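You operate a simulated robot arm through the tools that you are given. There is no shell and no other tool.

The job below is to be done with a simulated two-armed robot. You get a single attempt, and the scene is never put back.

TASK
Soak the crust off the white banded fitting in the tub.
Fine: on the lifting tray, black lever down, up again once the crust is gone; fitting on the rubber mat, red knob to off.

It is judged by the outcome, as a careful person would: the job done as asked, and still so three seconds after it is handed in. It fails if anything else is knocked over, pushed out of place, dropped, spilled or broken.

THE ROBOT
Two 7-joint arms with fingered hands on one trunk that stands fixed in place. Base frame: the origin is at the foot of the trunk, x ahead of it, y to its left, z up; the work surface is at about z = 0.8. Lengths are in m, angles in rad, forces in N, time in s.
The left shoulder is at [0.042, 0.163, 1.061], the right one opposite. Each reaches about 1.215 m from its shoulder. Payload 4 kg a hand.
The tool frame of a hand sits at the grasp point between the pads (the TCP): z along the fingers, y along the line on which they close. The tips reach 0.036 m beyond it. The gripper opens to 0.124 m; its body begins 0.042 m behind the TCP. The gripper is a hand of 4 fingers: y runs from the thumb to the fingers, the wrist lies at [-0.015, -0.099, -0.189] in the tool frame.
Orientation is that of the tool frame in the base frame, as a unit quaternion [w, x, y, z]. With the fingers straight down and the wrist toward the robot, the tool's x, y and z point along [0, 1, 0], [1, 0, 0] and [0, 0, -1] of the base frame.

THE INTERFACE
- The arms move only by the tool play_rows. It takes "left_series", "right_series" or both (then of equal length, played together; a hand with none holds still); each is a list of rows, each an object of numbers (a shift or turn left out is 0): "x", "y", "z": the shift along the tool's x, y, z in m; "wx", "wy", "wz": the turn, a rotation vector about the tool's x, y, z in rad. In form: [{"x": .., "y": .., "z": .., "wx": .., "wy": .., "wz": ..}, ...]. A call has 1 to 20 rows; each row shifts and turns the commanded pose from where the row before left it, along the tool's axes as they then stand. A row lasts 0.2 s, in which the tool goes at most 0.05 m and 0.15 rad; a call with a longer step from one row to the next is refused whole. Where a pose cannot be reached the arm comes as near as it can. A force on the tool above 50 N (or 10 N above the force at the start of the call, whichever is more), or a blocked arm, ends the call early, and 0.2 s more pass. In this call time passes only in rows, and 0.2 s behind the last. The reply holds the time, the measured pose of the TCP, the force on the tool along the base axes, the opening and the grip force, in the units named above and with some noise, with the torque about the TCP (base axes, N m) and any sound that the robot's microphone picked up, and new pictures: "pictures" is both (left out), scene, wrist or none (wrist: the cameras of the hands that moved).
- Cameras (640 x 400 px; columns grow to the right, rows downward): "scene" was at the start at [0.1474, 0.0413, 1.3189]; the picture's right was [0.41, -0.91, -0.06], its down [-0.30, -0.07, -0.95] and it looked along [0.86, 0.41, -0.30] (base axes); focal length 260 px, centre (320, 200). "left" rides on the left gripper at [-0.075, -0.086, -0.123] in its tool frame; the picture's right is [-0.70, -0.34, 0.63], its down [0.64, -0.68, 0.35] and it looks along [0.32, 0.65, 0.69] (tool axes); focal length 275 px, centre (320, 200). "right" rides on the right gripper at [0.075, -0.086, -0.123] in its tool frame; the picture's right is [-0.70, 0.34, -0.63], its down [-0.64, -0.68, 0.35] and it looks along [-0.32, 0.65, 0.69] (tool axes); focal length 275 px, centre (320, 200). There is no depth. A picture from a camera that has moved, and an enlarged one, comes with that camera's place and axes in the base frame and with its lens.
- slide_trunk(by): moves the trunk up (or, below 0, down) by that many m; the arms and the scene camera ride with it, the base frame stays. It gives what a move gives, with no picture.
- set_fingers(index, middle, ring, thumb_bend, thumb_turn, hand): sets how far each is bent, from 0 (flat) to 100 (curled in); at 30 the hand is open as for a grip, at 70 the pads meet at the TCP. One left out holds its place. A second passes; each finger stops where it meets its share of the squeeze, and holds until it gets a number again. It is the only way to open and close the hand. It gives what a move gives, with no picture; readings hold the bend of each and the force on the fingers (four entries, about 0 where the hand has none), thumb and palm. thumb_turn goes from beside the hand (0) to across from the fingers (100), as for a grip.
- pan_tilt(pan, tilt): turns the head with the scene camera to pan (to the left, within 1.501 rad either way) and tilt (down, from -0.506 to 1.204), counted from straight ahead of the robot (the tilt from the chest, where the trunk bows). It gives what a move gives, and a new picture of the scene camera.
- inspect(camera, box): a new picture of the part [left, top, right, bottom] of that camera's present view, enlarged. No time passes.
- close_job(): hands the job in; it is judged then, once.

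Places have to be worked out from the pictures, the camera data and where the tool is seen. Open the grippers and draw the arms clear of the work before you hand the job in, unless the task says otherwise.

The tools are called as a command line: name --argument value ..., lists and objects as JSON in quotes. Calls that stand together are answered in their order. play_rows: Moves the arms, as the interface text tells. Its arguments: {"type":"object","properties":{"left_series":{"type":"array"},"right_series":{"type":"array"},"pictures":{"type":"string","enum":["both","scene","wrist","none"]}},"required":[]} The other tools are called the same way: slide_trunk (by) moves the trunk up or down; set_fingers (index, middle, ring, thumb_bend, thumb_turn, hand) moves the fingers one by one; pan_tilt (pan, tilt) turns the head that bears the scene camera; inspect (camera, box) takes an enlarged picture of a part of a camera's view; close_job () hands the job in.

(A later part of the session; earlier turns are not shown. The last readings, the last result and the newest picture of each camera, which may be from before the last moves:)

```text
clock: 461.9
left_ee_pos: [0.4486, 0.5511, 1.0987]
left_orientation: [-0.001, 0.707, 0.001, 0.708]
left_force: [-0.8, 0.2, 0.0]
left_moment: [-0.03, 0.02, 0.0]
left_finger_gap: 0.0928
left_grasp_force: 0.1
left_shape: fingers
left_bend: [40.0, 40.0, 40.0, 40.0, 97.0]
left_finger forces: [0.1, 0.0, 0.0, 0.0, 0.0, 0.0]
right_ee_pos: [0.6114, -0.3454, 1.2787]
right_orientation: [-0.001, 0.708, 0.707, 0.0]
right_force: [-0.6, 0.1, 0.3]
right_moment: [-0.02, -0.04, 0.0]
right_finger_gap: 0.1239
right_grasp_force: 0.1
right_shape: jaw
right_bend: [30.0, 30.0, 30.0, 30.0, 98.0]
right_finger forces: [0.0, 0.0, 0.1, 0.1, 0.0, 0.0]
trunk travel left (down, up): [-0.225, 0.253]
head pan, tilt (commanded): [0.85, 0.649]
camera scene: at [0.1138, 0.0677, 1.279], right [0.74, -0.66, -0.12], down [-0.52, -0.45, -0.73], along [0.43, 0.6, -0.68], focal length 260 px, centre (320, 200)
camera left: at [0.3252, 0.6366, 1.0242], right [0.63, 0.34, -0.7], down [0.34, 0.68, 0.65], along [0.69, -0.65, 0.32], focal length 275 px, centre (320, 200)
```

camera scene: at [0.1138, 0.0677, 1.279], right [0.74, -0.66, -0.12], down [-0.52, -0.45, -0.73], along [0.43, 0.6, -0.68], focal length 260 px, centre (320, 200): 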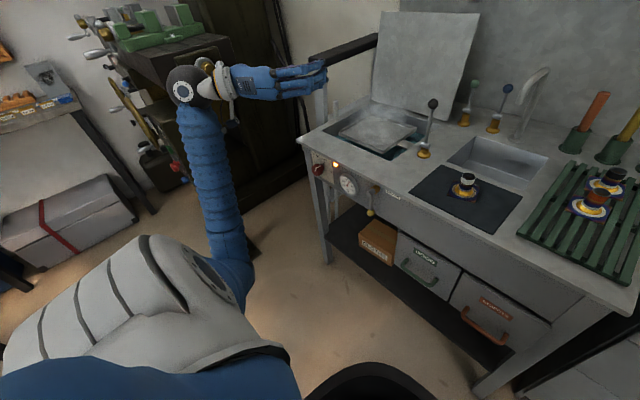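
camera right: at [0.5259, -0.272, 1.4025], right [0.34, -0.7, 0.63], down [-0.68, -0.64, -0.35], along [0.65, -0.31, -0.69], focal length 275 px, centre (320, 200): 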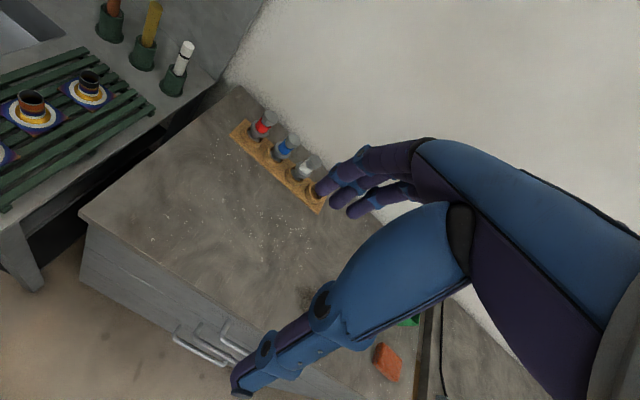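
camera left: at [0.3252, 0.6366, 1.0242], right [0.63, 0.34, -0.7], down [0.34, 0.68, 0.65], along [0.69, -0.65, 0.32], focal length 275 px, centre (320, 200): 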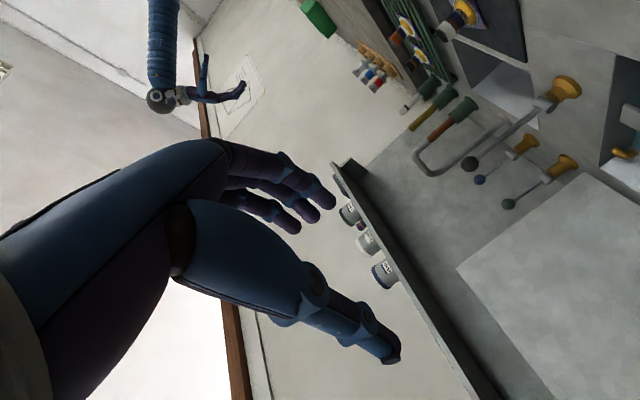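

The hand points forward with fingers to the right and thumb to the left. I move it down in front of the knob, staying clear of the bench.

play_rows --left_series '[{"x": -0.0376, "y": -0.0133}, {"x": -0.0376, "y": -0.0133}, {"x": -0.0376, "y": -0.0133}, {"x": -0.0376, "y": -0.0133}, {"x": -0.0376, "y": -0.0133}, {"x": -0.0376, "y": -0.0133}, {"x": -0.0376, "y": -0.0133}, {"x": -0.0376, "y": -0.0133}, {"x": -0.0376, "y": -0.0133}, {"x": -0.0376, "y": -0.0133}]' --pictures "both"

inspect --camera "scene" --box '[240, 130, 380, 230]'

```text
clock: 464.1
left_ee_pos: [0.4471, 0.6826, 0.7237]
left_orientation: [0.0, 0.707, 0.0, 0.707]
left_force: [0.6, -0.1, -0.2]
left_moment: [-0.01, 0.0, 0.01]
left_finger_gap: 0.0929
left_grasp_force: 0.1
left_shape: fingers
left_bend: [40.0, 40.0, 40.0, 40.0, 97.0]
left_finger forces: [0.0, 0.1, 0.0, 0.0, 0.1, 0.1]
right_ee_pos: [0.6116, -0.345, 1.2789]
right_orientation: [0.0, 0.707, 0.708, 0.0]
right_force: [-0.5, -0.4, 0.6]
right_moment: [0.01, -0.03, -0.04]
right_finger_gap: 0.1237
right_grasp_force: 0.0
right_shape: jaw
right_bend: [30.0, 30.0, 30.0, 30.0, 98.0]
right_finger forces: [0.0, 0.0, 0.0, 0.0, 0.0, 0.0]
trunk travel left (down, up): [-0.225, 0.253]
head pan, tilt (commanded): [0.85, 0.649]
camera scene: at [0.1138, 0.068, 1.279], right [0.74, -0.66, -0.12], down [-0.52, -0.45, -0.73], along [0.43, 0.6, -0.68], focal length 260 px, centre (320, 200)
camera left: at [0.3242, 0.7684, 0.6495], right [0.63, 0.34, -0.7], down [0.35, 0.68, 0.64], along [0.69, -0.65, 0.31], focal length 275 px, centre (320, 200)
```

scene: 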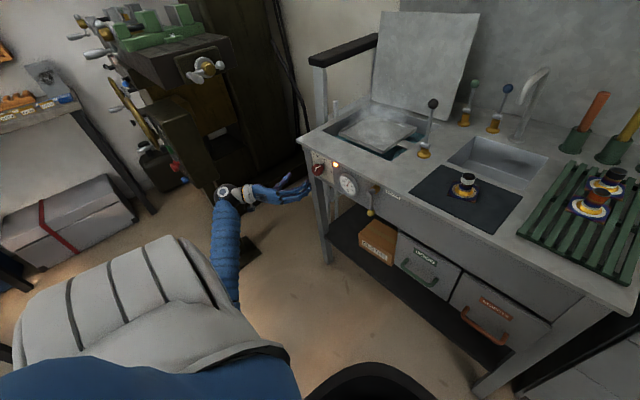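
left: 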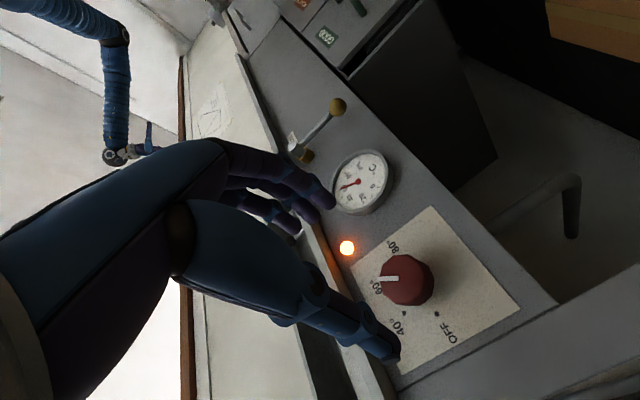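

```text
4.00 times, centred on (310, 180) of scene
camera zoom: at [0.1138, 0.068, 1.279], right [0.74, -0.66, -0.12], down [-0.52, -0.45, -0.73], along [0.43, 0.6, -0.68], focal length 1042 px, centre (360, 280)
```

zoom: 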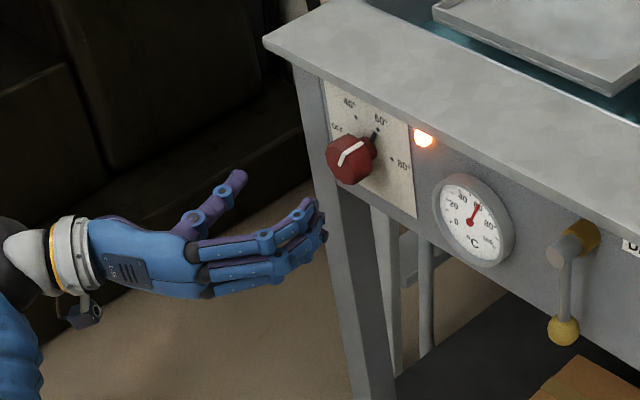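

The wrist camera now looks straight at the dial. I zoom in to fix the knob's position relative to the hand.

inspect --camera "left" --box '[340, 220, 468, 340]'

```text
3.33 times, centred on (404, 280) of left
camera zoom: at [0.3242, 0.7684, 0.6495], right [0.63, 0.34, -0.7], down [0.35, 0.68, 0.64], along [0.69, -0.65, 0.31], focal length 918 px, centre (40, -67)
```

zoom: 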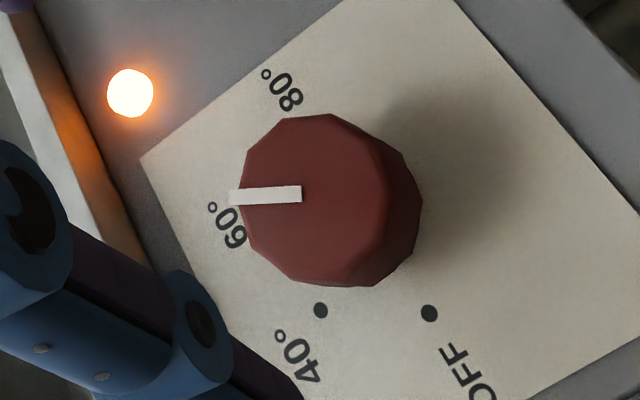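

The knob's face centre is at about [0.555, 0.686, 0.716], with the panel at x≈0.585. I align the TCP with the knob axis and roll the hand +50° as the start of the turn, checking that the arm can reach it.

play_rows --left_series '[{"x": -0.0077, "y": -0.0034}, {"wz": 0.1455}, {"wz": 0.1455}, {"wz": 0.1455}, {"wz": 0.1455}, {"wz": 0.1455}, {"wz": 0.1455}]' --pictures "both"

inspect --camera "scene" --box '[240, 130, 380, 230]'

```text
clock: 465.7
left_ee_pos: [0.4475, 0.6868, 0.7164]
left_orientation: [-0.154, 0.691, -0.152, 0.69]
left_force: [0.0, -0.4, -0.7]
left_moment: [0.02, 0.01, -0.01]
left_finger_gap: 0.0929
left_grasp_force: 0.1
left_shape: fingers
left_bend: [40.0, 40.0, 40.0, 40.0, 97.0]
left_finger forces: [0.0, 0.0, 0.0, 0.0, 0.1, 0.0]
left hand out of reach, approached as far as the arm can: row 5, 6, 7
right_ee_pos: [0.6126, -0.3452, 1.2788]
right_orientation: [-0.001, 0.707, 0.707, -0.001]
right_force: [0.4, -0.2, -0.1]
right_moment: [-0.01, -0.04, -0.02]
right_finger_gap: 0.1238
right_grasp_force: 0.0
right_shape: jaw
right_bend: [30.0, 30.0, 30.0, 30.0, 98.0]
right_finger forces: [0.0, 0.1, 0.0, 0.0, 0.0, 0.1]
trunk travel left (down, up): [-0.225, 0.253]
head pan, tilt (commanded): [0.85, 0.649]
camera scene: at [0.1136, 0.0678, 1.2791], right [0.74, -0.66, -0.12], down [-0.52, -0.45, -0.73], along [0.43, 0.6, -0.68], focal length 260 px, centre (320, 200)
camera left: at [0.3242, 0.7963, 0.6848], right [0.63, 0.6, -0.49], down [0.35, 0.35, 0.87], along [0.69, -0.72, 0.01], focal length 275 px, centre (320, 200)
```

scene: 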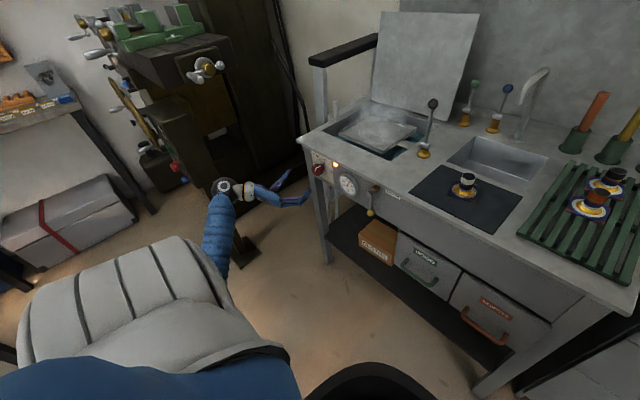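
left: 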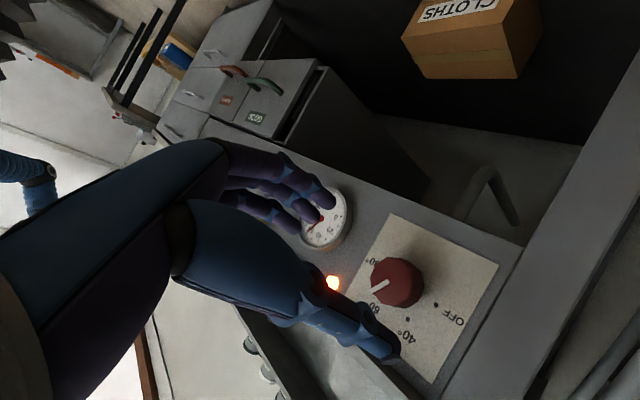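

```text
4.00 times, centred on (310, 180) of scene
camera zoom: at [0.1136, 0.0678, 1.2791], right [0.74, -0.66, -0.12], down [-0.52, -0.45, -0.73], along [0.43, 0.6, -0.68], focal length 1042 px, centre (360, 280)
```

zoom: 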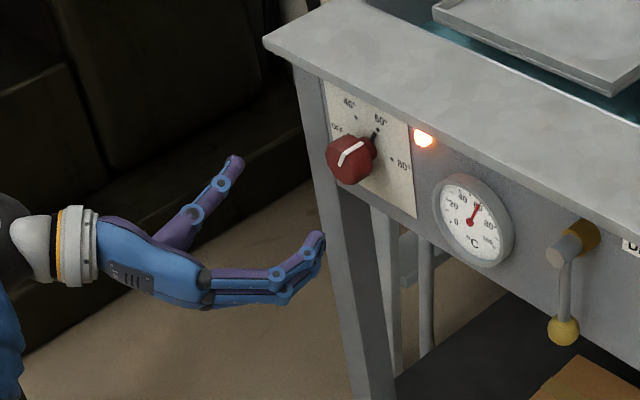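

The arm reaches only about +25° of roll that way. I test the other direction in free space to learn the available range before gripping.

play_rows --left_series '[{"wz": -0.1455}, {"wz": -0.1455}, {"wz": -0.1455}, {"wz": -0.1455}, {"wz": -0.1455}, {"wz": -0.1455}, {"wz": -0.1455}, {"wz": -0.1455}, {"wz": -0.1455}, {"wz": -0.1455}, {"wz": -0.1455}, {"wz": -0.1455}, {"wz": -0.1455}, {"wz": -0.1455}, {"wz": -0.1455}, {"wz": -0.1455}]' --pictures "scene"

```text
clock: 469.1
left_ee_pos: [0.4419, 0.7015, 0.7284]
left_orientation: [0.564, 0.422, 0.57, 0.423]
left_force: [0.2, -0.4, 0.7]
left_moment: [-0.01, 0.0, -0.02]
left_finger_gap: 0.0929
left_grasp_force: 0.1
left_shape: fingers
left_bend: [40.0, 40.0, 40.0, 40.0, 97.0]
left_finger forces: [0.2, 0.0, 0.0, 0.0, 0.0, 0.0]
right_ee_pos: [0.612, -0.3456, 1.2787]
right_orientation: [0.0, 0.707, 0.707, 0.0]
right_force: [-0.8, -0.5, -0.3]
right_moment: [0.01, 0.01, 0.01]
right_finger_gap: 0.1237
right_grasp_force: 0.0
right_shape: jaw
right_bend: [30.0, 30.0, 30.0, 30.0, 98.0]
right_finger forces: [0.1, 0.0, 0.0, 0.0, 0.0, 0.0]
trunk travel left (down, up): [-0.225, 0.253]
head pan, tilt (commanded): [0.85, 0.649]
camera scene: at [0.1131, 0.0677, 1.2796], right [0.74, -0.66, -0.11], down [-0.52, -0.45, -0.73], along [0.43, 0.6, -0.68], focal length 260 px, centre (320, 200)
```

scene: 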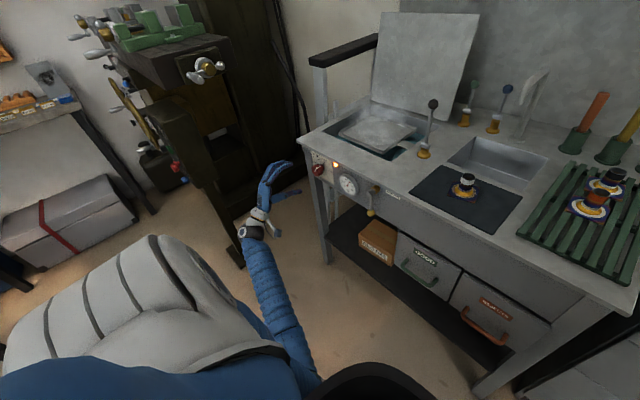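

The other direction reaches at least −106°, so the full 120° turn fits between about +23° and −97°. I roll back to the start and re-centre on the knob axis.

play_rows --left_series '[{"wz": 0.1413}, {"wz": 0.1413}, {"wz": 0.1413}, {"wz": 0.1413}, {"wz": 0.1413}, {"wz": 0.1413}, {"wz": 0.1413}, {"wz": 0.1413}, {"wz": 0.1413}, {"wz": 0.1413}, {"wz": 0.1413}, {"wz": 0.1413}, {"wz": 0.1413}, {"wz": 0.1413}, {"wz": 0.1413}, {"wz": 0.1413}]' --pictures "wrist"

```text
clock: 472.5
left_ee_pos: [0.4471, 0.6869, 0.7163]
left_orientation: [-0.132, 0.695, -0.131, 0.695]
left_force: [-0.2, -0.2, -0.2]
left_moment: [0.0, 0.02, 0.01]
left_finger_gap: 0.0929
left_grasp_force: 0.0
left_shape: fingers
left_bend: [40.0, 40.0, 40.0, 40.0, 97.0]
left_finger forces: [0.0, 0.0, 0.0, 0.1, 0.0, 0.1]
right_ee_pos: [0.6117, -0.3459, 1.2788]
right_orientation: [0.0, 0.707, 0.707, -0.001]
right_force: [-0.2, -0.4, -0.7]
right_moment: [0.0, -0.02, 0.01]
right_finger_gap: 0.1238
right_grasp_force: 0.0
right_shape: jaw
right_bend: [30.0, 30.0, 30.0, 30.0, 98.0]
right_finger forces: [0.0, 0.0, 0.0, 0.0, 0.0, 0.0]
trunk travel left (down, up): [-0.225, 0.253]
head pan, tilt (commanded): [0.85, 0.649]
camera left: at [0.3241, 0.7943, 0.6773], right [0.63, 0.57, -0.53], down [0.35, 0.4, 0.85], along [0.69, -0.72, 0.06], focal length 275 px, centre (320, 200)
```

left: 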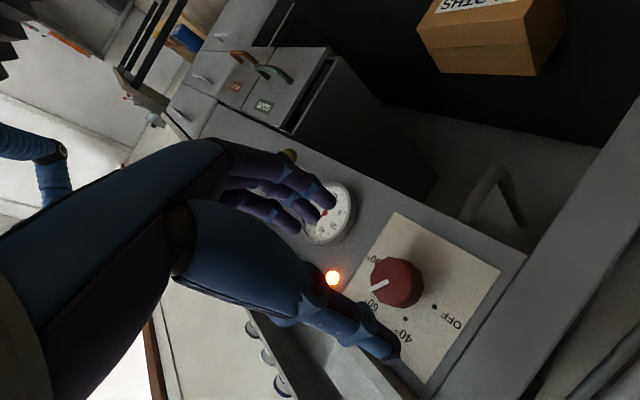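

Back at the start roll (+21°), centred on the axis. I narrow the opening so the fingers clear the thermometer, and advance toward the knob, stopping short to check.

set_fingers --hand "left" --index 46 --middle 46 --ring 46 --thumb_bend 46

play_rows --left_series '[{"z": 0.02}, {"z": 0.02}, {"z": 0.015}]' --pictures "wrist"

inspect --camera "scene" --box '[280, 140, 360, 200]'

inspect --camera "left" --box '[280, 200, 480, 380]'

```text
clock: 473.5
left_ee_pos: [0.4476, 0.6873, 0.7149]
left_orientation: [-0.131, 0.695, -0.13, 0.695]
left_force: [0.3, -0.7, -0.2]
left_moment: [-0.02, 0.01, 0.02]
left_finger_gap: 0.0747
left_grasp_force: 0.0
left_shape: fingers
left_bend: [46.0, 46.0, 46.0, 46.0, 97.0]
left_finger forces: [0.0, 0.0, 0.0, 0.0, 0.0, 0.0]
right_ee_pos: [0.6115, -0.3459, 1.2788]
right_orientation: [0.0, 0.707, 0.707, 0.0]
right_force: [0.1, -0.9, 0.2]
right_moment: [-0.03, 0.02, 0.01]
right_finger_gap: 0.1237
right_grasp_force: 0.1
right_shape: jaw
right_bend: [30.0, 30.0, 30.0, 30.0, 98.0]
right_finger forces: [0.0, 0.0, 0.0, 0.0, 0.1, 0.0]
trunk travel left (down, up): [-0.225, 0.253]
head pan, tilt (commanded): [0.85, 0.649]
```

```text
clock: 474.3
left_ee_pos: [0.5034, 0.6879, 0.7148]
left_orientation: [-0.13, 0.695, -0.129, 0.695]
left_force: [-0.4, -0.1, 0.1]
left_moment: [0.01, 0.02, 0.0]
left_finger_gap: 0.0748
left_grasp_force: 0.1
left_shape: fingers
left_bend: [46.0, 46.0, 46.0, 46.0, 97.0]
left_finger forces: [0.0, 0.1, 0.0, 0.0, 0.0, 0.0]
right_ee_pos: [0.6123, -0.3449, 1.2771]
right_orientation: [0.0, 0.707, 0.707, 0.0]
right_force: [0.0, 0.2, 0.0]
right_moment: [-0.01, 0.0, 0.01]
right_finger_gap: 0.1238
right_grasp_force: 0.1
right_shape: jaw
right_bend: [30.0, 30.0, 30.0, 30.0, 98.0]
right_finger forces: [0.0, 0.0, 0.1, 0.0, 0.1, 0.0]
trunk travel left (down, up): [-0.225, 0.253]
head pan, tilt (commanded): [0.85, 0.649]
camera left: at [0.379, 0.7947, 0.6761], right [0.63, 0.57, -0.53], down [0.35, 0.4, 0.85], along [0.69, -0.72, 0.06], focal length 275 px, centre (320, 200)
```

left: 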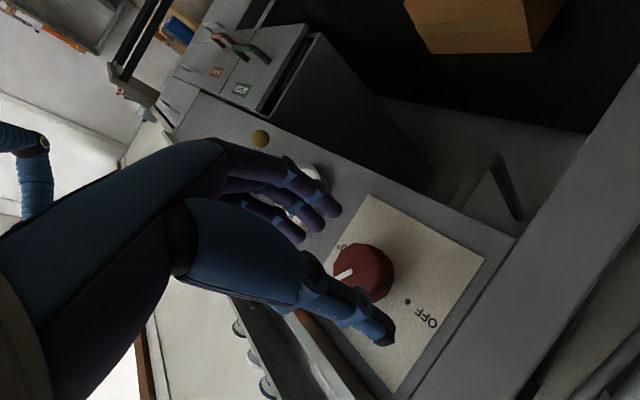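

```text
6.67 times, centred on (320, 170) of scene
camera zoom: at [0.1137, 0.0678, 1.2791], right [0.74, -0.66, -0.12], down [-0.52, -0.45, -0.73], along [0.43, 0.6, -0.68], focal length 1736 px, centre (320, 400)
```

zoom: 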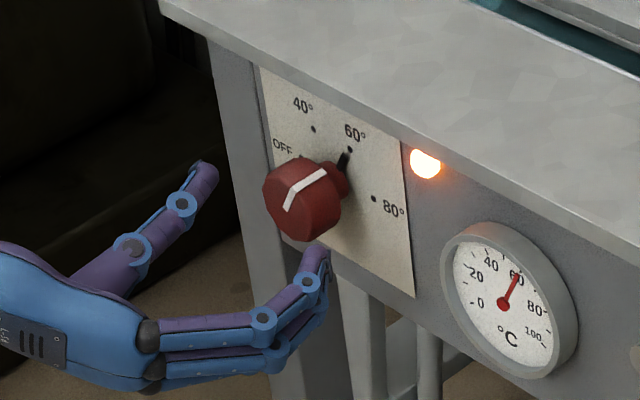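

```text
2.22 times, centred on (380, 290) of left
camera zoom: at [0.379, 0.7947, 0.6761], right [0.63, 0.57, -0.53], down [0.35, 0.4, 0.85], along [0.69, -0.72, 0.06], focal length 612 px, centre (187, 0)
```

zoom: 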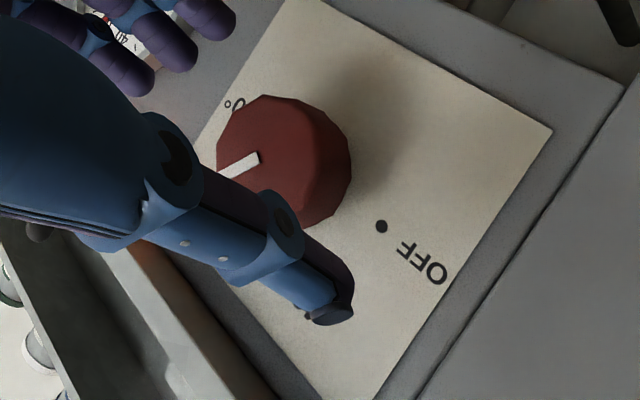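

The knob's face projects within 2 px of where the TCP axis should meet it, so alignment is good. I advance the last 4 cm.

play_rows --left_series '[{"z": 0.015}, {"z": 0.014}, {"z": 0.012}]' --pictures "wrist"

inspect --camera "scene" --box '[280, 140, 360, 200]'

inspect --camera "left" --box '[240, 180, 440, 380]'

```text
clock: 475.1
left_ee_pos: [0.5426, 0.6891, 0.7148]
left_orientation: [-0.13, 0.696, -0.129, 0.694]
left_force: [0.3, 0.4, 0.9]
left_moment: [-0.01, -0.03, -0.03]
left_finger_gap: 0.0747
left_grasp_force: 0.1
left_shape: fingers
left_bend: [46.0, 46.0, 46.0, 46.0, 97.0]
left_finger forces: [0.0, 0.0, 0.0, 0.0, 0.0, 0.0]
right_ee_pos: [0.6119, -0.3452, 1.2788]
right_orientation: [0.0, 0.707, 0.707, -0.001]
right_force: [-0.4, 0.3, 0.0]
right_moment: [-0.03, 0.03, 0.0]
right_finger_gap: 0.1237
right_grasp_force: 0.0
right_shape: jaw
right_bend: [30.0, 30.0, 30.0, 30.0, 98.0]
right_finger forces: [0.0, 0.1, 0.1, 0.0, 0.0, 0.0]
trunk travel left (down, up): [-0.225, 0.253]
head pan, tilt (commanded): [0.85, 0.649]
camera left: at [0.4193, 0.7947, 0.6761], right [0.63, 0.57, -0.53], down [0.35, 0.4, 0.85], along [0.69, -0.72, 0.06], focal length 275 px, centre (320, 200)
```

left: 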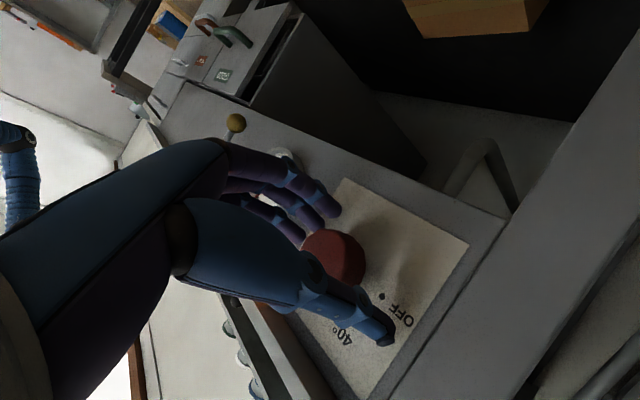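

```text
6.67 times, centred on (320, 170) of scene
camera zoom: at [0.1138, 0.0678, 1.2791], right [0.74, -0.66, -0.12], down [-0.52, -0.45, -0.73], along [0.43, 0.6, -0.68], focal length 1736 px, centre (320, 400)
```

zoom: 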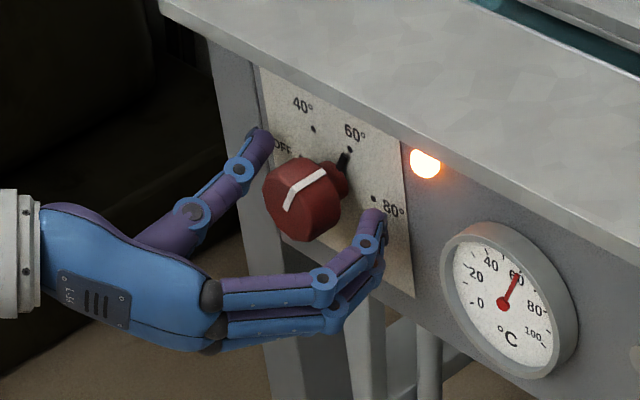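

```text
2.00 times, centred on (340, 280) of left
camera zoom: at [0.4193, 0.7947, 0.6761], right [0.63, 0.57, -0.53], down [0.35, 0.4, 0.85], along [0.69, -0.72, 0.06], focal length 551 px, centre (280, 40)
```

zoom: 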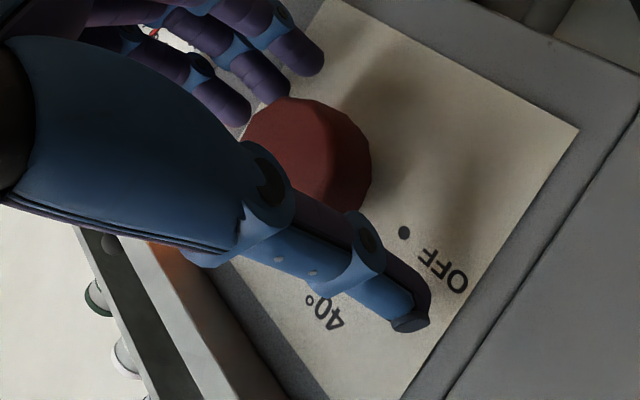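

The thumb and fingers straddle the knob with no contact yet. I close on it.

set_fingers --hand "left" --index 66 --middle 66 --ring 66 --thumb_bend 66

inspect --camera "scene" --box '[280, 140, 360, 200]'

inspect --camera "left" --box '[240, 180, 440, 380]'

```text
clock: 476.1
left_ee_pos: [0.5431, 0.6884, 0.7149]
left_orientation: [-0.131, 0.695, -0.129, 0.695]
left_force: [0.9, 9.1, 6.8]
left_moment: [0.02, -0.1, 0.03]
left_finger_gap: 0.0406
left_grasp_force: 18.2
left_shape: fingers
left_bend: [61.0, 60.0, 65.0, 59.0, 96.0]
left_finger forces: [5.1, 6.7, 1.1, 0.0, 22.6, 0.0]
right_ee_pos: [0.6123, -0.3454, 1.2779]
right_orientation: [0.0, 0.707, 0.708, 0.0]
right_force: [-0.2, 0.5, -0.3]
right_moment: [0.04, 0.0, -0.02]
right_finger_gap: 0.1236
right_grasp_force: 0.1
right_shape: jaw
right_bend: [30.0, 30.0, 30.0, 30.0, 98.0]
right_finger forces: [0.0, 0.0, 0.0, 0.1, 0.0, 0.1]
trunk travel left (down, up): [-0.225, 0.253]
head pan, tilt (commanded): [0.85, 0.649]
```

```text
6.67 times, centred on (320, 170) of scene
camera zoom: at [0.1133, 0.0679, 1.2792], right [0.74, -0.66, -0.11], down [-0.52, -0.45, -0.73], along [0.43, 0.6, -0.68], focal length 1736 px, centre (320, 400)
```

zoom: 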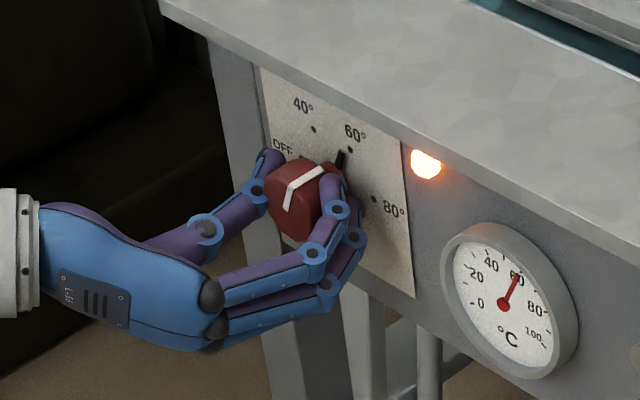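

```text
2.00 times, centred on (340, 280) of left
camera zoom: at [0.4189, 0.795, 0.6767], right [0.63, 0.57, -0.53], down [0.34, 0.4, 0.85], along [0.69, -0.72, 0.06], focal length 551 px, centre (280, 40)
```

zoom: 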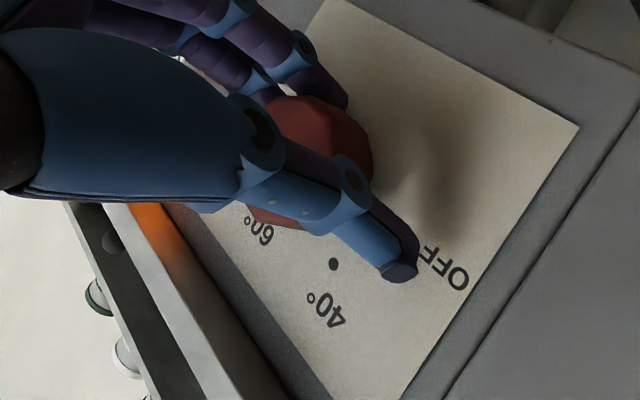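

Gripped (thumb 23 N, fingers about 13 N). I ease the hand 2 mm to the thumb side to balance, then start turning counter-clockwise by about 24° and check.

play_rows --left_series '[{"y": -0.002}, {"wz": -0.12}, {"wz": -0.15}, {"wz": -0.15}]' --pictures "none"

inspect --camera "scene" --box '[280, 140, 360, 200]'

```text
clock: 477.1
left_ee_pos: [0.5418, 0.6888, 0.7158]
left_orientation: [0.018, 0.708, 0.019, 0.706]
left_force: [-1.6, -0.8, -4.6]
left_moment: [0.01, 0.09, -0.2]
left_finger_gap: 0.0395
left_grasp_force: 17.4
left_shape: fingers
left_bend: [60.0, 60.0, 65.0, 60.0, 95.0]
left_finger forces: [7.1, 7.8, 1.4, 0.0, 19.0, 0.0]
right_ee_pos: [0.6118, -0.3456, 1.2785]
right_orientation: [0.0, 0.707, 0.707, -0.001]
right_force: [-0.2, -0.2, -0.2]
right_moment: [-0.04, 0.02, 0.02]
right_finger_gap: 0.1239
right_grasp_force: 0.0
right_shape: jaw
right_bend: [30.0, 30.0, 30.0, 30.0, 98.0]
right_finger forces: [0.1, 0.1, 0.0, 0.0, 0.1, 0.0]
trunk travel left (down, up): [-0.225, 0.253]
head pan, tilt (commanded): [0.85, 0.649]
```

```text
6.67 times, centred on (320, 170) of scene
camera zoom: at [0.1139, 0.0678, 1.279], right [0.74, -0.66, -0.12], down [-0.52, -0.45, -0.73], along [0.43, 0.6, -0.68], focal length 1736 px, centre (320, 400)
```

zoom: 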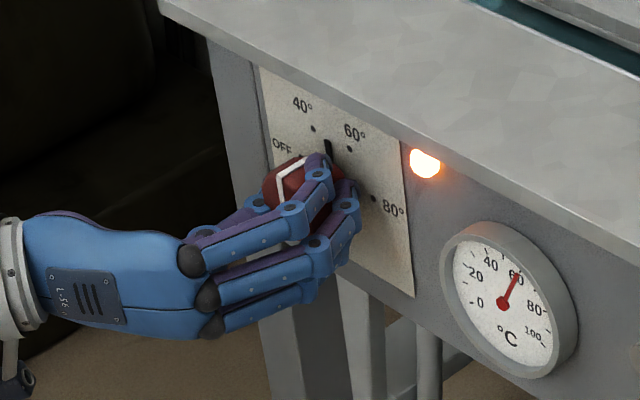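

The knob turns with the hand: the pointer has left 60° toward 40°. I continue another ~50° and check.

play_rows --left_series '[{"wz": -0.15}, {"wz": -0.15}, {"wz": -0.15}, {"wz": -0.15}, {"wz": -0.15}, {"wz": -0.15}]' --pictures "none"

inspect --camera "scene" --box '[280, 140, 360, 200]'

```text
clock: 478.5
left_ee_pos: [0.5427, 0.6884, 0.7144]
left_orientation: [0.323, 0.629, 0.325, 0.628]
left_force: [-8.4, -17.6, -21.3]
left_moment: [0.16, 0.39, -0.46]
left_finger_gap: 0.0399
left_grasp_force: 21.7
left_shape: fingers
left_bend: [59.0, 61.0, 66.0, 60.0, 91.0]
left_finger forces: [8.7, 5.6, 0.1, 0.1, 28.3, 0.0]
right_ee_pos: [0.6128, -0.345, 1.2795]
right_orientation: [-0.001, 0.707, 0.707, -0.001]
right_force: [-0.5, 0.2, 0.5]
right_moment: [-0.01, -0.01, 0.0]
right_finger_gap: 0.124
right_grasp_force: 0.0
right_shape: jaw
right_bend: [30.0, 30.0, 30.0, 30.0, 98.0]
right_finger forces: [0.0, 0.0, 0.0, 0.0, 0.0, 0.0]
trunk travel left (down, up): [-0.225, 0.253]
head pan, tilt (commanded): [0.85, 0.649]
```

```text
6.67 times, centred on (320, 170) of scene
camera zoom: at [0.1144, 0.0678, 1.2788], right [0.74, -0.66, -0.12], down [-0.52, -0.45, -0.73], along [0.43, 0.6, -0.68], focal length 1736 px, centre (320, 400)
```

zoom: 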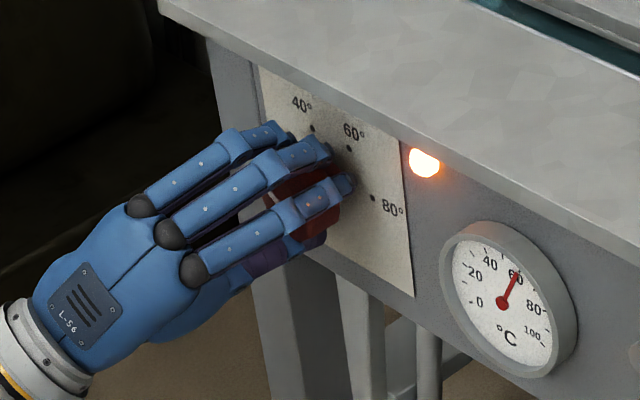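

About 76° turned. A sideways load of about 27 N has built up along the hand's x, so I relieve it with a 3 mm shift and look at the dial with the wrist camera.

play_rows --left_series '[{"x": -0.0015}, {"x": -0.0015}]' --pictures "wrist"

inspect --camera "left" --box '[240, 180, 440, 380]'

```text
clock: 479.1
left_ee_pos: [0.5428, 0.6874, 0.7144]
left_orientation: [0.322, 0.629, 0.324, 0.629]
left_force: [-2.4, -6.2, -11.7]
left_moment: [0.01, 0.21, -0.13]
left_finger_gap: 0.0394
left_grasp_force: 20.6
left_shape: fingers
left_bend: [59.0, 61.0, 66.0, 60.0, 93.0]
left_finger forces: [7.4, 9.2, 0.0, 0.0, 23.8, 0.0]
right_ee_pos: [0.612, -0.3452, 1.2783]
right_orientation: [-0.001, 0.707, 0.707, 0.0]
right_force: [-0.1, 0.3, 0.0]
right_moment: [-0.01, 0.0, 0.0]
right_finger_gap: 0.1236
right_grasp_force: 0.1
right_shape: jaw
right_bend: [30.0, 30.0, 30.0, 30.0, 98.0]
right_finger forces: [0.0, 0.0, 0.1, 0.1, 0.0, 0.0]
trunk travel left (down, up): [-0.225, 0.253]
head pan, tilt (commanded): [0.85, 0.649]
camera left: at [0.4203, 0.6766, 0.6014], right [0.63, -0.37, -0.68], down [0.34, 0.92, -0.18], along [0.69, -0.12, 0.71], focal length 275 px, centre (320, 200)
```

left: 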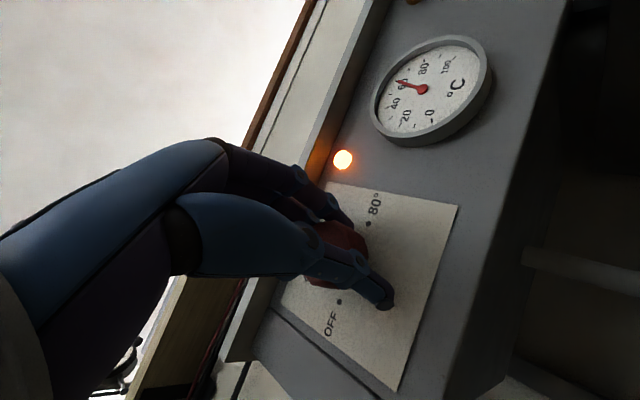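

```text
2.00 times, centred on (340, 280) of left
camera zoom: at [0.4203, 0.6766, 0.6014], right [0.63, -0.37, -0.68], down [0.34, 0.92, -0.18], along [0.69, -0.12, 0.71], focal length 551 px, centre (280, 40)
```

zoom: 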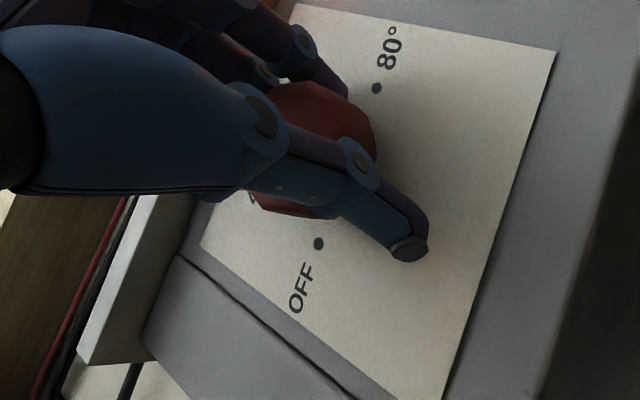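

Load is down to about 13 N. I continue the turn in two further parts.

play_rows --left_series '[{"wz": -0.13, "x": -0.0005}, {"wz": -0.13, "x": -0.0005}, {"wz": -0.13, "x": -0.0005}]' --pictures "none"

inspect --camera "left" --box '[240, 180, 440, 380]'

inspect --camera "scene" --box '[280, 140, 360, 200]'

```text
clock: 479.9
left_ee_pos: [0.5435, 0.6856, 0.7131]
left_orientation: [0.438, 0.553, 0.441, 0.554]
left_force: [-2.8, -8.2, -12.2]
left_moment: [0.09, 0.21, -0.21]
left_finger_gap: 0.0396
left_grasp_force: 21.7
left_shape: fingers
left_bend: [60.0, 61.0, 66.0, 60.0, 93.0]
left_finger forces: [7.4, 8.3, 0.2, 0.1, 26.1, 0.0]
right_ee_pos: [0.6113, -0.3442, 1.2778]
right_orientation: [0.0, 0.708, 0.707, 0.0]
right_force: [0.2, -0.5, -0.5]
right_moment: [-0.03, 0.0, -0.01]
right_finger_gap: 0.1239
right_grasp_force: 0.0
right_shape: jaw
right_bend: [30.0, 30.0, 30.0, 30.0, 98.0]
right_finger forces: [0.0, 0.0, 0.0, 0.0, 0.0, 0.0]
trunk travel left (down, up): [-0.225, 0.253]
head pan, tilt (commanded): [0.85, 0.649]
```

```text
2.00 times, centred on (340, 280) of left
camera zoom: at [0.4204, 0.6321, 0.6137], right [0.63, -0.6, -0.49], down [0.34, 0.78, -0.52], along [0.69, 0.16, 0.7], focal length 551 px, centre (280, 40)
```

zoom: 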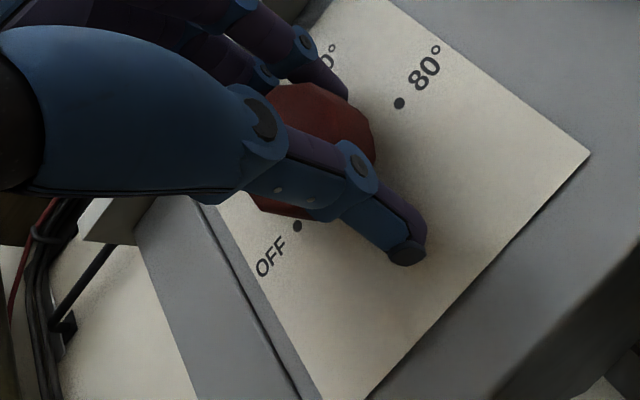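

```text
6.67 times, centred on (320, 170) of scene
camera zoom: at [0.1142, 0.0678, 1.279], right [0.74, -0.66, -0.12], down [-0.52, -0.45, -0.73], along [0.43, 0.6, -0.68], focal length 1736 px, centre (320, 400)
```

zoom: 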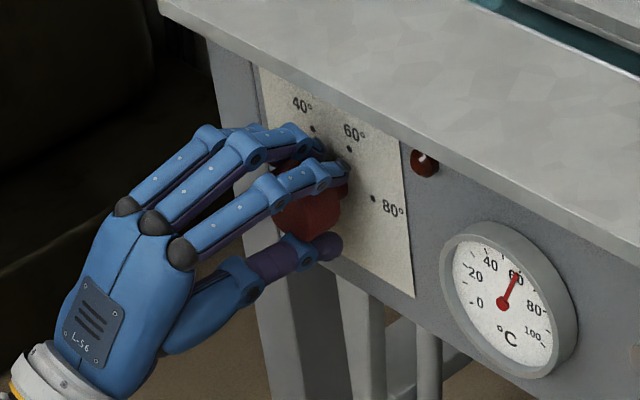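

The indicator lamp has gone out at about 98° of turn. I finish the remaining 22° to bring the pointer onto OFF.

play_rows --left_series '[{"wz": -0.13, "x": -0.0005}, {"wz": -0.13, "x": -0.0005}, {"wz": -0.12, "x": -0.0005}]' --pictures "none"

inspect --camera "left" --box '[240, 180, 440, 380]'

inspect --camera "scene" --box '[280, 140, 360, 200]'

```text
clock: 480.7
left_ee_pos: [0.5439, 0.6842, 0.7137]
left_orientation: [0.535, 0.461, 0.537, 0.462]
left_force: [-4.7, -15.8, -10.0]
left_moment: [0.43, 0.12, -0.43]
left_finger_gap: 0.0404
left_grasp_force: 21.6
left_shape: fingers
left_bend: [60.0, 61.0, 65.0, 59.0, 96.0]
left_finger forces: [9.0, 7.5, 0.7, 0.1, 25.7, 0.0]
right_ee_pos: [0.6127, -0.3466, 1.2788]
right_orientation: [-0.001, 0.707, 0.707, -0.001]
right_force: [0.4, -0.4, 0.2]
right_moment: [-0.03, 0.02, 0.0]
right_finger_gap: 0.1237
right_grasp_force: 0.0
right_shape: jaw
right_bend: [30.0, 30.0, 30.0, 30.0, 98.0]
right_finger forces: [0.1, 0.0, 0.0, 0.1, 0.1, 0.0]
trunk travel left (down, up): [-0.225, 0.253]
head pan, tilt (commanded): [0.85, 0.649]
```

```text
2.00 times, centred on (340, 280) of left
camera zoom: at [0.4205, 0.5963, 0.6408], right [0.63, -0.74, -0.23], down [0.34, 0.54, -0.77], along [0.69, 0.41, 0.59], focal length 551 px, centre (280, 40)
```

zoom: 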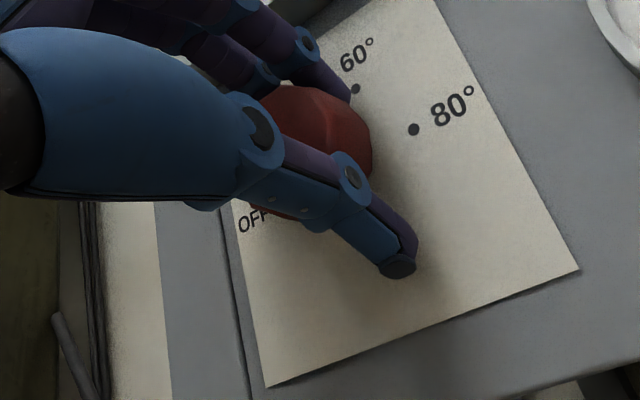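

```text
6.67 times, centred on (320, 170) of scene
camera zoom: at [0.1141, 0.0672, 1.279], right [0.74, -0.66, -0.12], down [-0.52, -0.45, -0.73], along [0.43, 0.6, -0.68], focal length 1736 px, centre (320, 400)
```

zoom: 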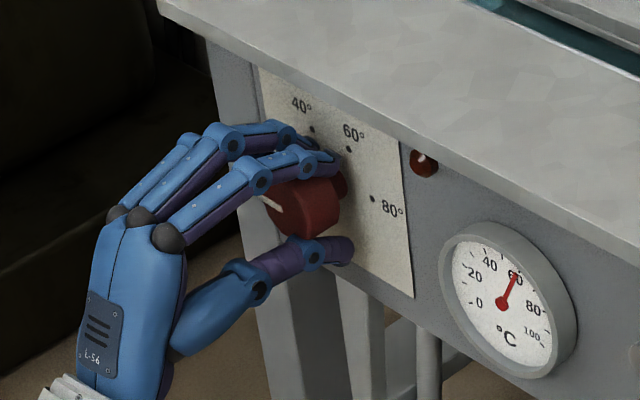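

The hand has turned 120° and torque is rising, with the white line pointing left toward OFF. I open just a little so as not to touch the worktop above, and withdraw straight back.

set_fingers --hand "left" --index 53 --middle 53 --ring 53 --thumb_bend 51

play_rows --left_series '[{"z": -0.015}, {"z": -0.02}, {"z": -0.03}, {"z": -0.03}]' --pictures "both"

inspect --camera "scene" --box '[290, 145, 350, 190]'

inspect --camera "left" --box '[320, 200, 460, 320]'

```text
clock: 481.7
left_ee_pos: [0.5421, 0.6843, 0.7136]
left_orientation: [0.535, 0.461, 0.537, 0.462]
left_force: [-0.6, -0.1, -0.1]
left_moment: [-0.04, 0.0, 0.01]
left_finger_gap: 0.0559
left_grasp_force: 0.0
left_shape: fingers
left_bend: [53.0, 53.0, 53.0, 51.0, 97.0]
left_finger forces: [0.1, 0.0, 0.0, 0.0, 0.0, 0.1]
right_ee_pos: [0.6121, -0.3448, 1.2788]
right_orientation: [-0.001, 0.707, 0.707, -0.001]
right_force: [0.5, 0.0, 0.6]
right_moment: [-0.01, 0.0, 0.02]
right_finger_gap: 0.1237
right_grasp_force: 0.0
right_shape: jaw
right_bend: [30.0, 30.0, 30.0, 30.0, 98.0]
right_finger forces: [0.1, 0.1, 0.1, 0.0, 0.0, 0.0]
trunk travel left (down, up): [-0.225, 0.253]
head pan, tilt (commanded): [0.85, 0.649]
```

```text
clock: 482.7
left_ee_pos: [0.4496, 0.6889, 0.722]
left_orientation: [0.533, 0.463, 0.533, 0.467]
left_force: [0.3, 0.4, -0.7]
left_moment: [0.0, 0.03, 0.0]
left_finger_gap: 0.0558
left_grasp_force: 0.0
left_shape: fingers
left_bend: [53.0, 53.0, 53.0, 51.0, 97.0]
left_finger forces: [0.0, 0.0, 0.0, 0.1, 0.0, 0.0]
right_ee_pos: [0.6118, -0.3462, 1.2801]
right_orientation: [-0.001, 0.707, 0.707, 0.0]
right_force: [-0.1, -0.1, 0.6]
right_moment: [-0.02, 0.0, 0.01]
right_finger_gap: 0.1237
right_grasp_force: 0.1
right_shape: jaw
right_bend: [30.0, 30.0, 30.0, 30.0, 98.0]
right_finger forces: [0.0, 0.1, 0.0, 0.1, 0.0, 0.1]
trunk travel left (down, up): [-0.225, 0.253]
head pan, tilt (commanded): [0.85, 0.649]
camera scene: at [0.1129, 0.0678, 1.2798], right [0.74, -0.66, -0.11], down [-0.52, -0.45, -0.73], along [0.43, 0.6, -0.68], focal length 260 px, centre (320, 200)
camera left: at [0.3266, 0.6027, 0.6471], right [0.64, -0.73, -0.24], down [0.35, 0.55, -0.76], along [0.69, 0.4, 0.6], focal length 275 px, centre (320, 200)
```

scene: 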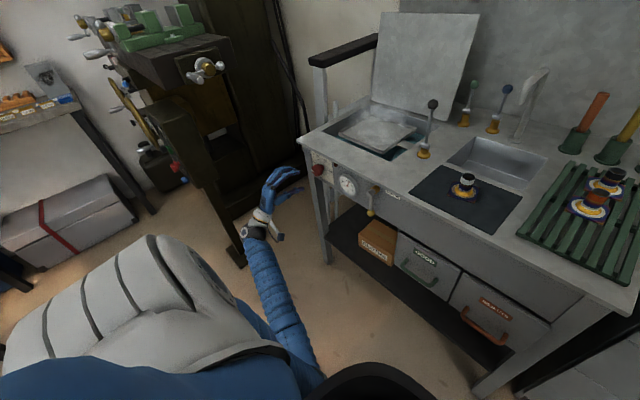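
left: 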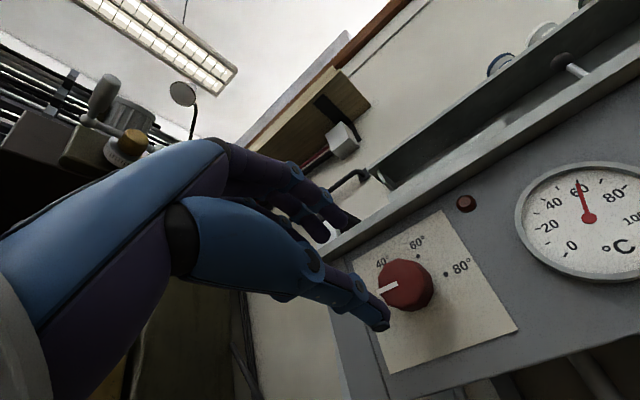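

```text
8.89 times, centred on (320, 168) of scene
camera zoom: at [0.1129, 0.0678, 1.2798], right [0.74, -0.66, -0.11], down [-0.52, -0.45, -0.73], along [0.43, 0.6, -0.68], focal length 2314 px, centre (320, 489)
```

zoom: 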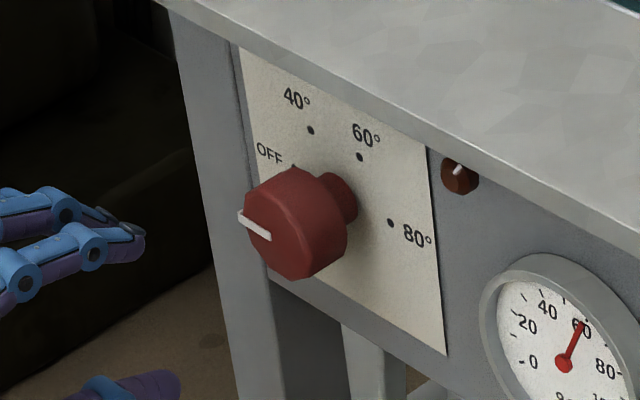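

```text
3.33 times, centred on (390, 260) of left
camera zoom: at [0.3266, 0.6027, 0.6471], right [0.64, -0.73, -0.24], down [0.35, 0.55, -0.76], along [0.69, 0.4, 0.6], focal length 918 px, centre (87, 0)
```

zoom: 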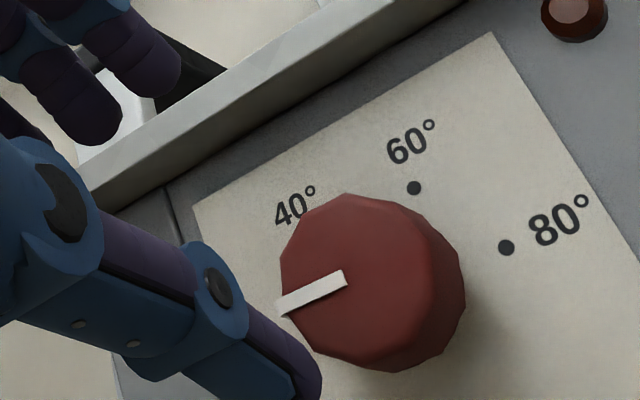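

The lamp is out and the line points close to OFF, but it may be a few degrees short. I zoom in to measure it precisely.

inspect --camera "scene" --box '[308, 154, 332, 174]'

inspect --camera "left" --box '[370, 250, 440, 315]'

```text
16.00 times, centred on (320, 164) of scene
camera zoom: at [0.1129, 0.0678, 1.2798], right [0.74, -0.66, -0.11], down [-0.52, -0.45, -0.73], along [0.43, 0.6, -0.68], focal length 4166 px, centre (320, 776)
```

zoom: 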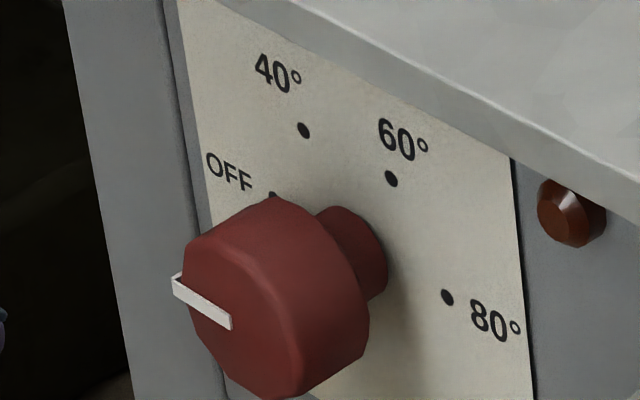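

```text
6.15 times, centred on (405, 282) of left
camera zoom: at [0.3266, 0.6027, 0.6471], right [0.64, -0.73, -0.24], down [0.35, 0.55, -0.76], along [0.69, 0.4, 0.6], focal length 1694 px, centre (-203, -308)
```

zoom: 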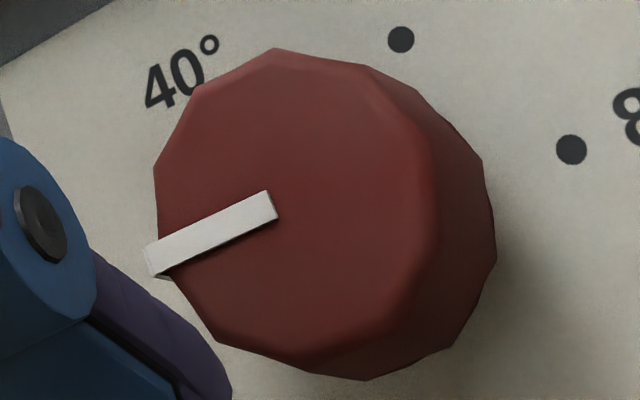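

Both views agree the pointer is about 3° short of OFF. I go back in, grip once more, and turn the last few degrees.

play_rows --left_series '[{"z": 0.03}, {"z": 0.03}, {"z": 0.02}, {"z": 0.014}]' --pictures "none"

inspect --camera "scene" --box '[290, 145, 350, 190]'

```text
clock: 483.7
left_ee_pos: [0.5445, 0.6811, 0.7133]
left_orientation: [0.536, 0.46, 0.537, 0.461]
left_force: [-0.4, -0.1, -0.4]
left_moment: [0.04, -0.03, -0.02]
left_finger_gap: 0.0556
left_grasp_force: 0.1
left_shape: fingers
left_bend: [53.0, 53.0, 53.0, 51.0, 98.0]
left_finger forces: [0.0, 0.1, 0.0, 0.0, 0.1, 0.0]
right_ee_pos: [0.6122, -0.3456, 1.2779]
right_orientation: [0.0, 0.707, 0.707, -0.001]
right_force: [0.4, -0.6, -0.6]
right_moment: [-0.02, 0.02, -0.01]
right_finger_gap: 0.1239
right_grasp_force: 0.0
right_shape: jaw
right_bend: [30.0, 30.0, 30.0, 30.0, 98.0]
right_finger forces: [0.1, 0.0, 0.1, 0.0, 0.1, 0.1]
trunk travel left (down, up): [-0.225, 0.253]
head pan, tilt (commanded): [0.85, 0.649]
```

```text
8.89 times, centred on (320, 168) of scene
camera zoom: at [0.1136, 0.0676, 1.2791], right [0.74, -0.66, -0.12], down [-0.52, -0.45, -0.73], along [0.43, 0.6, -0.68], focal length 2314 px, centre (320, 489)
```

zoom: 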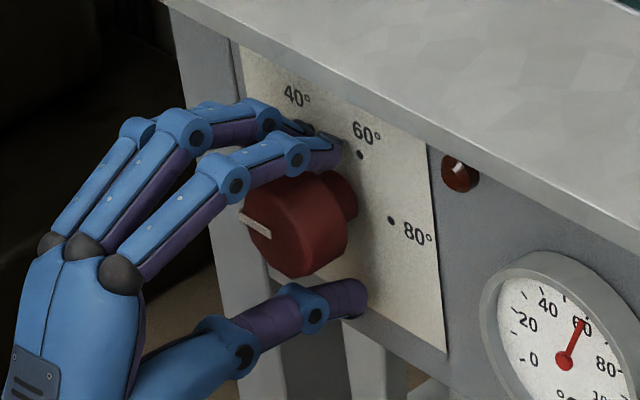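

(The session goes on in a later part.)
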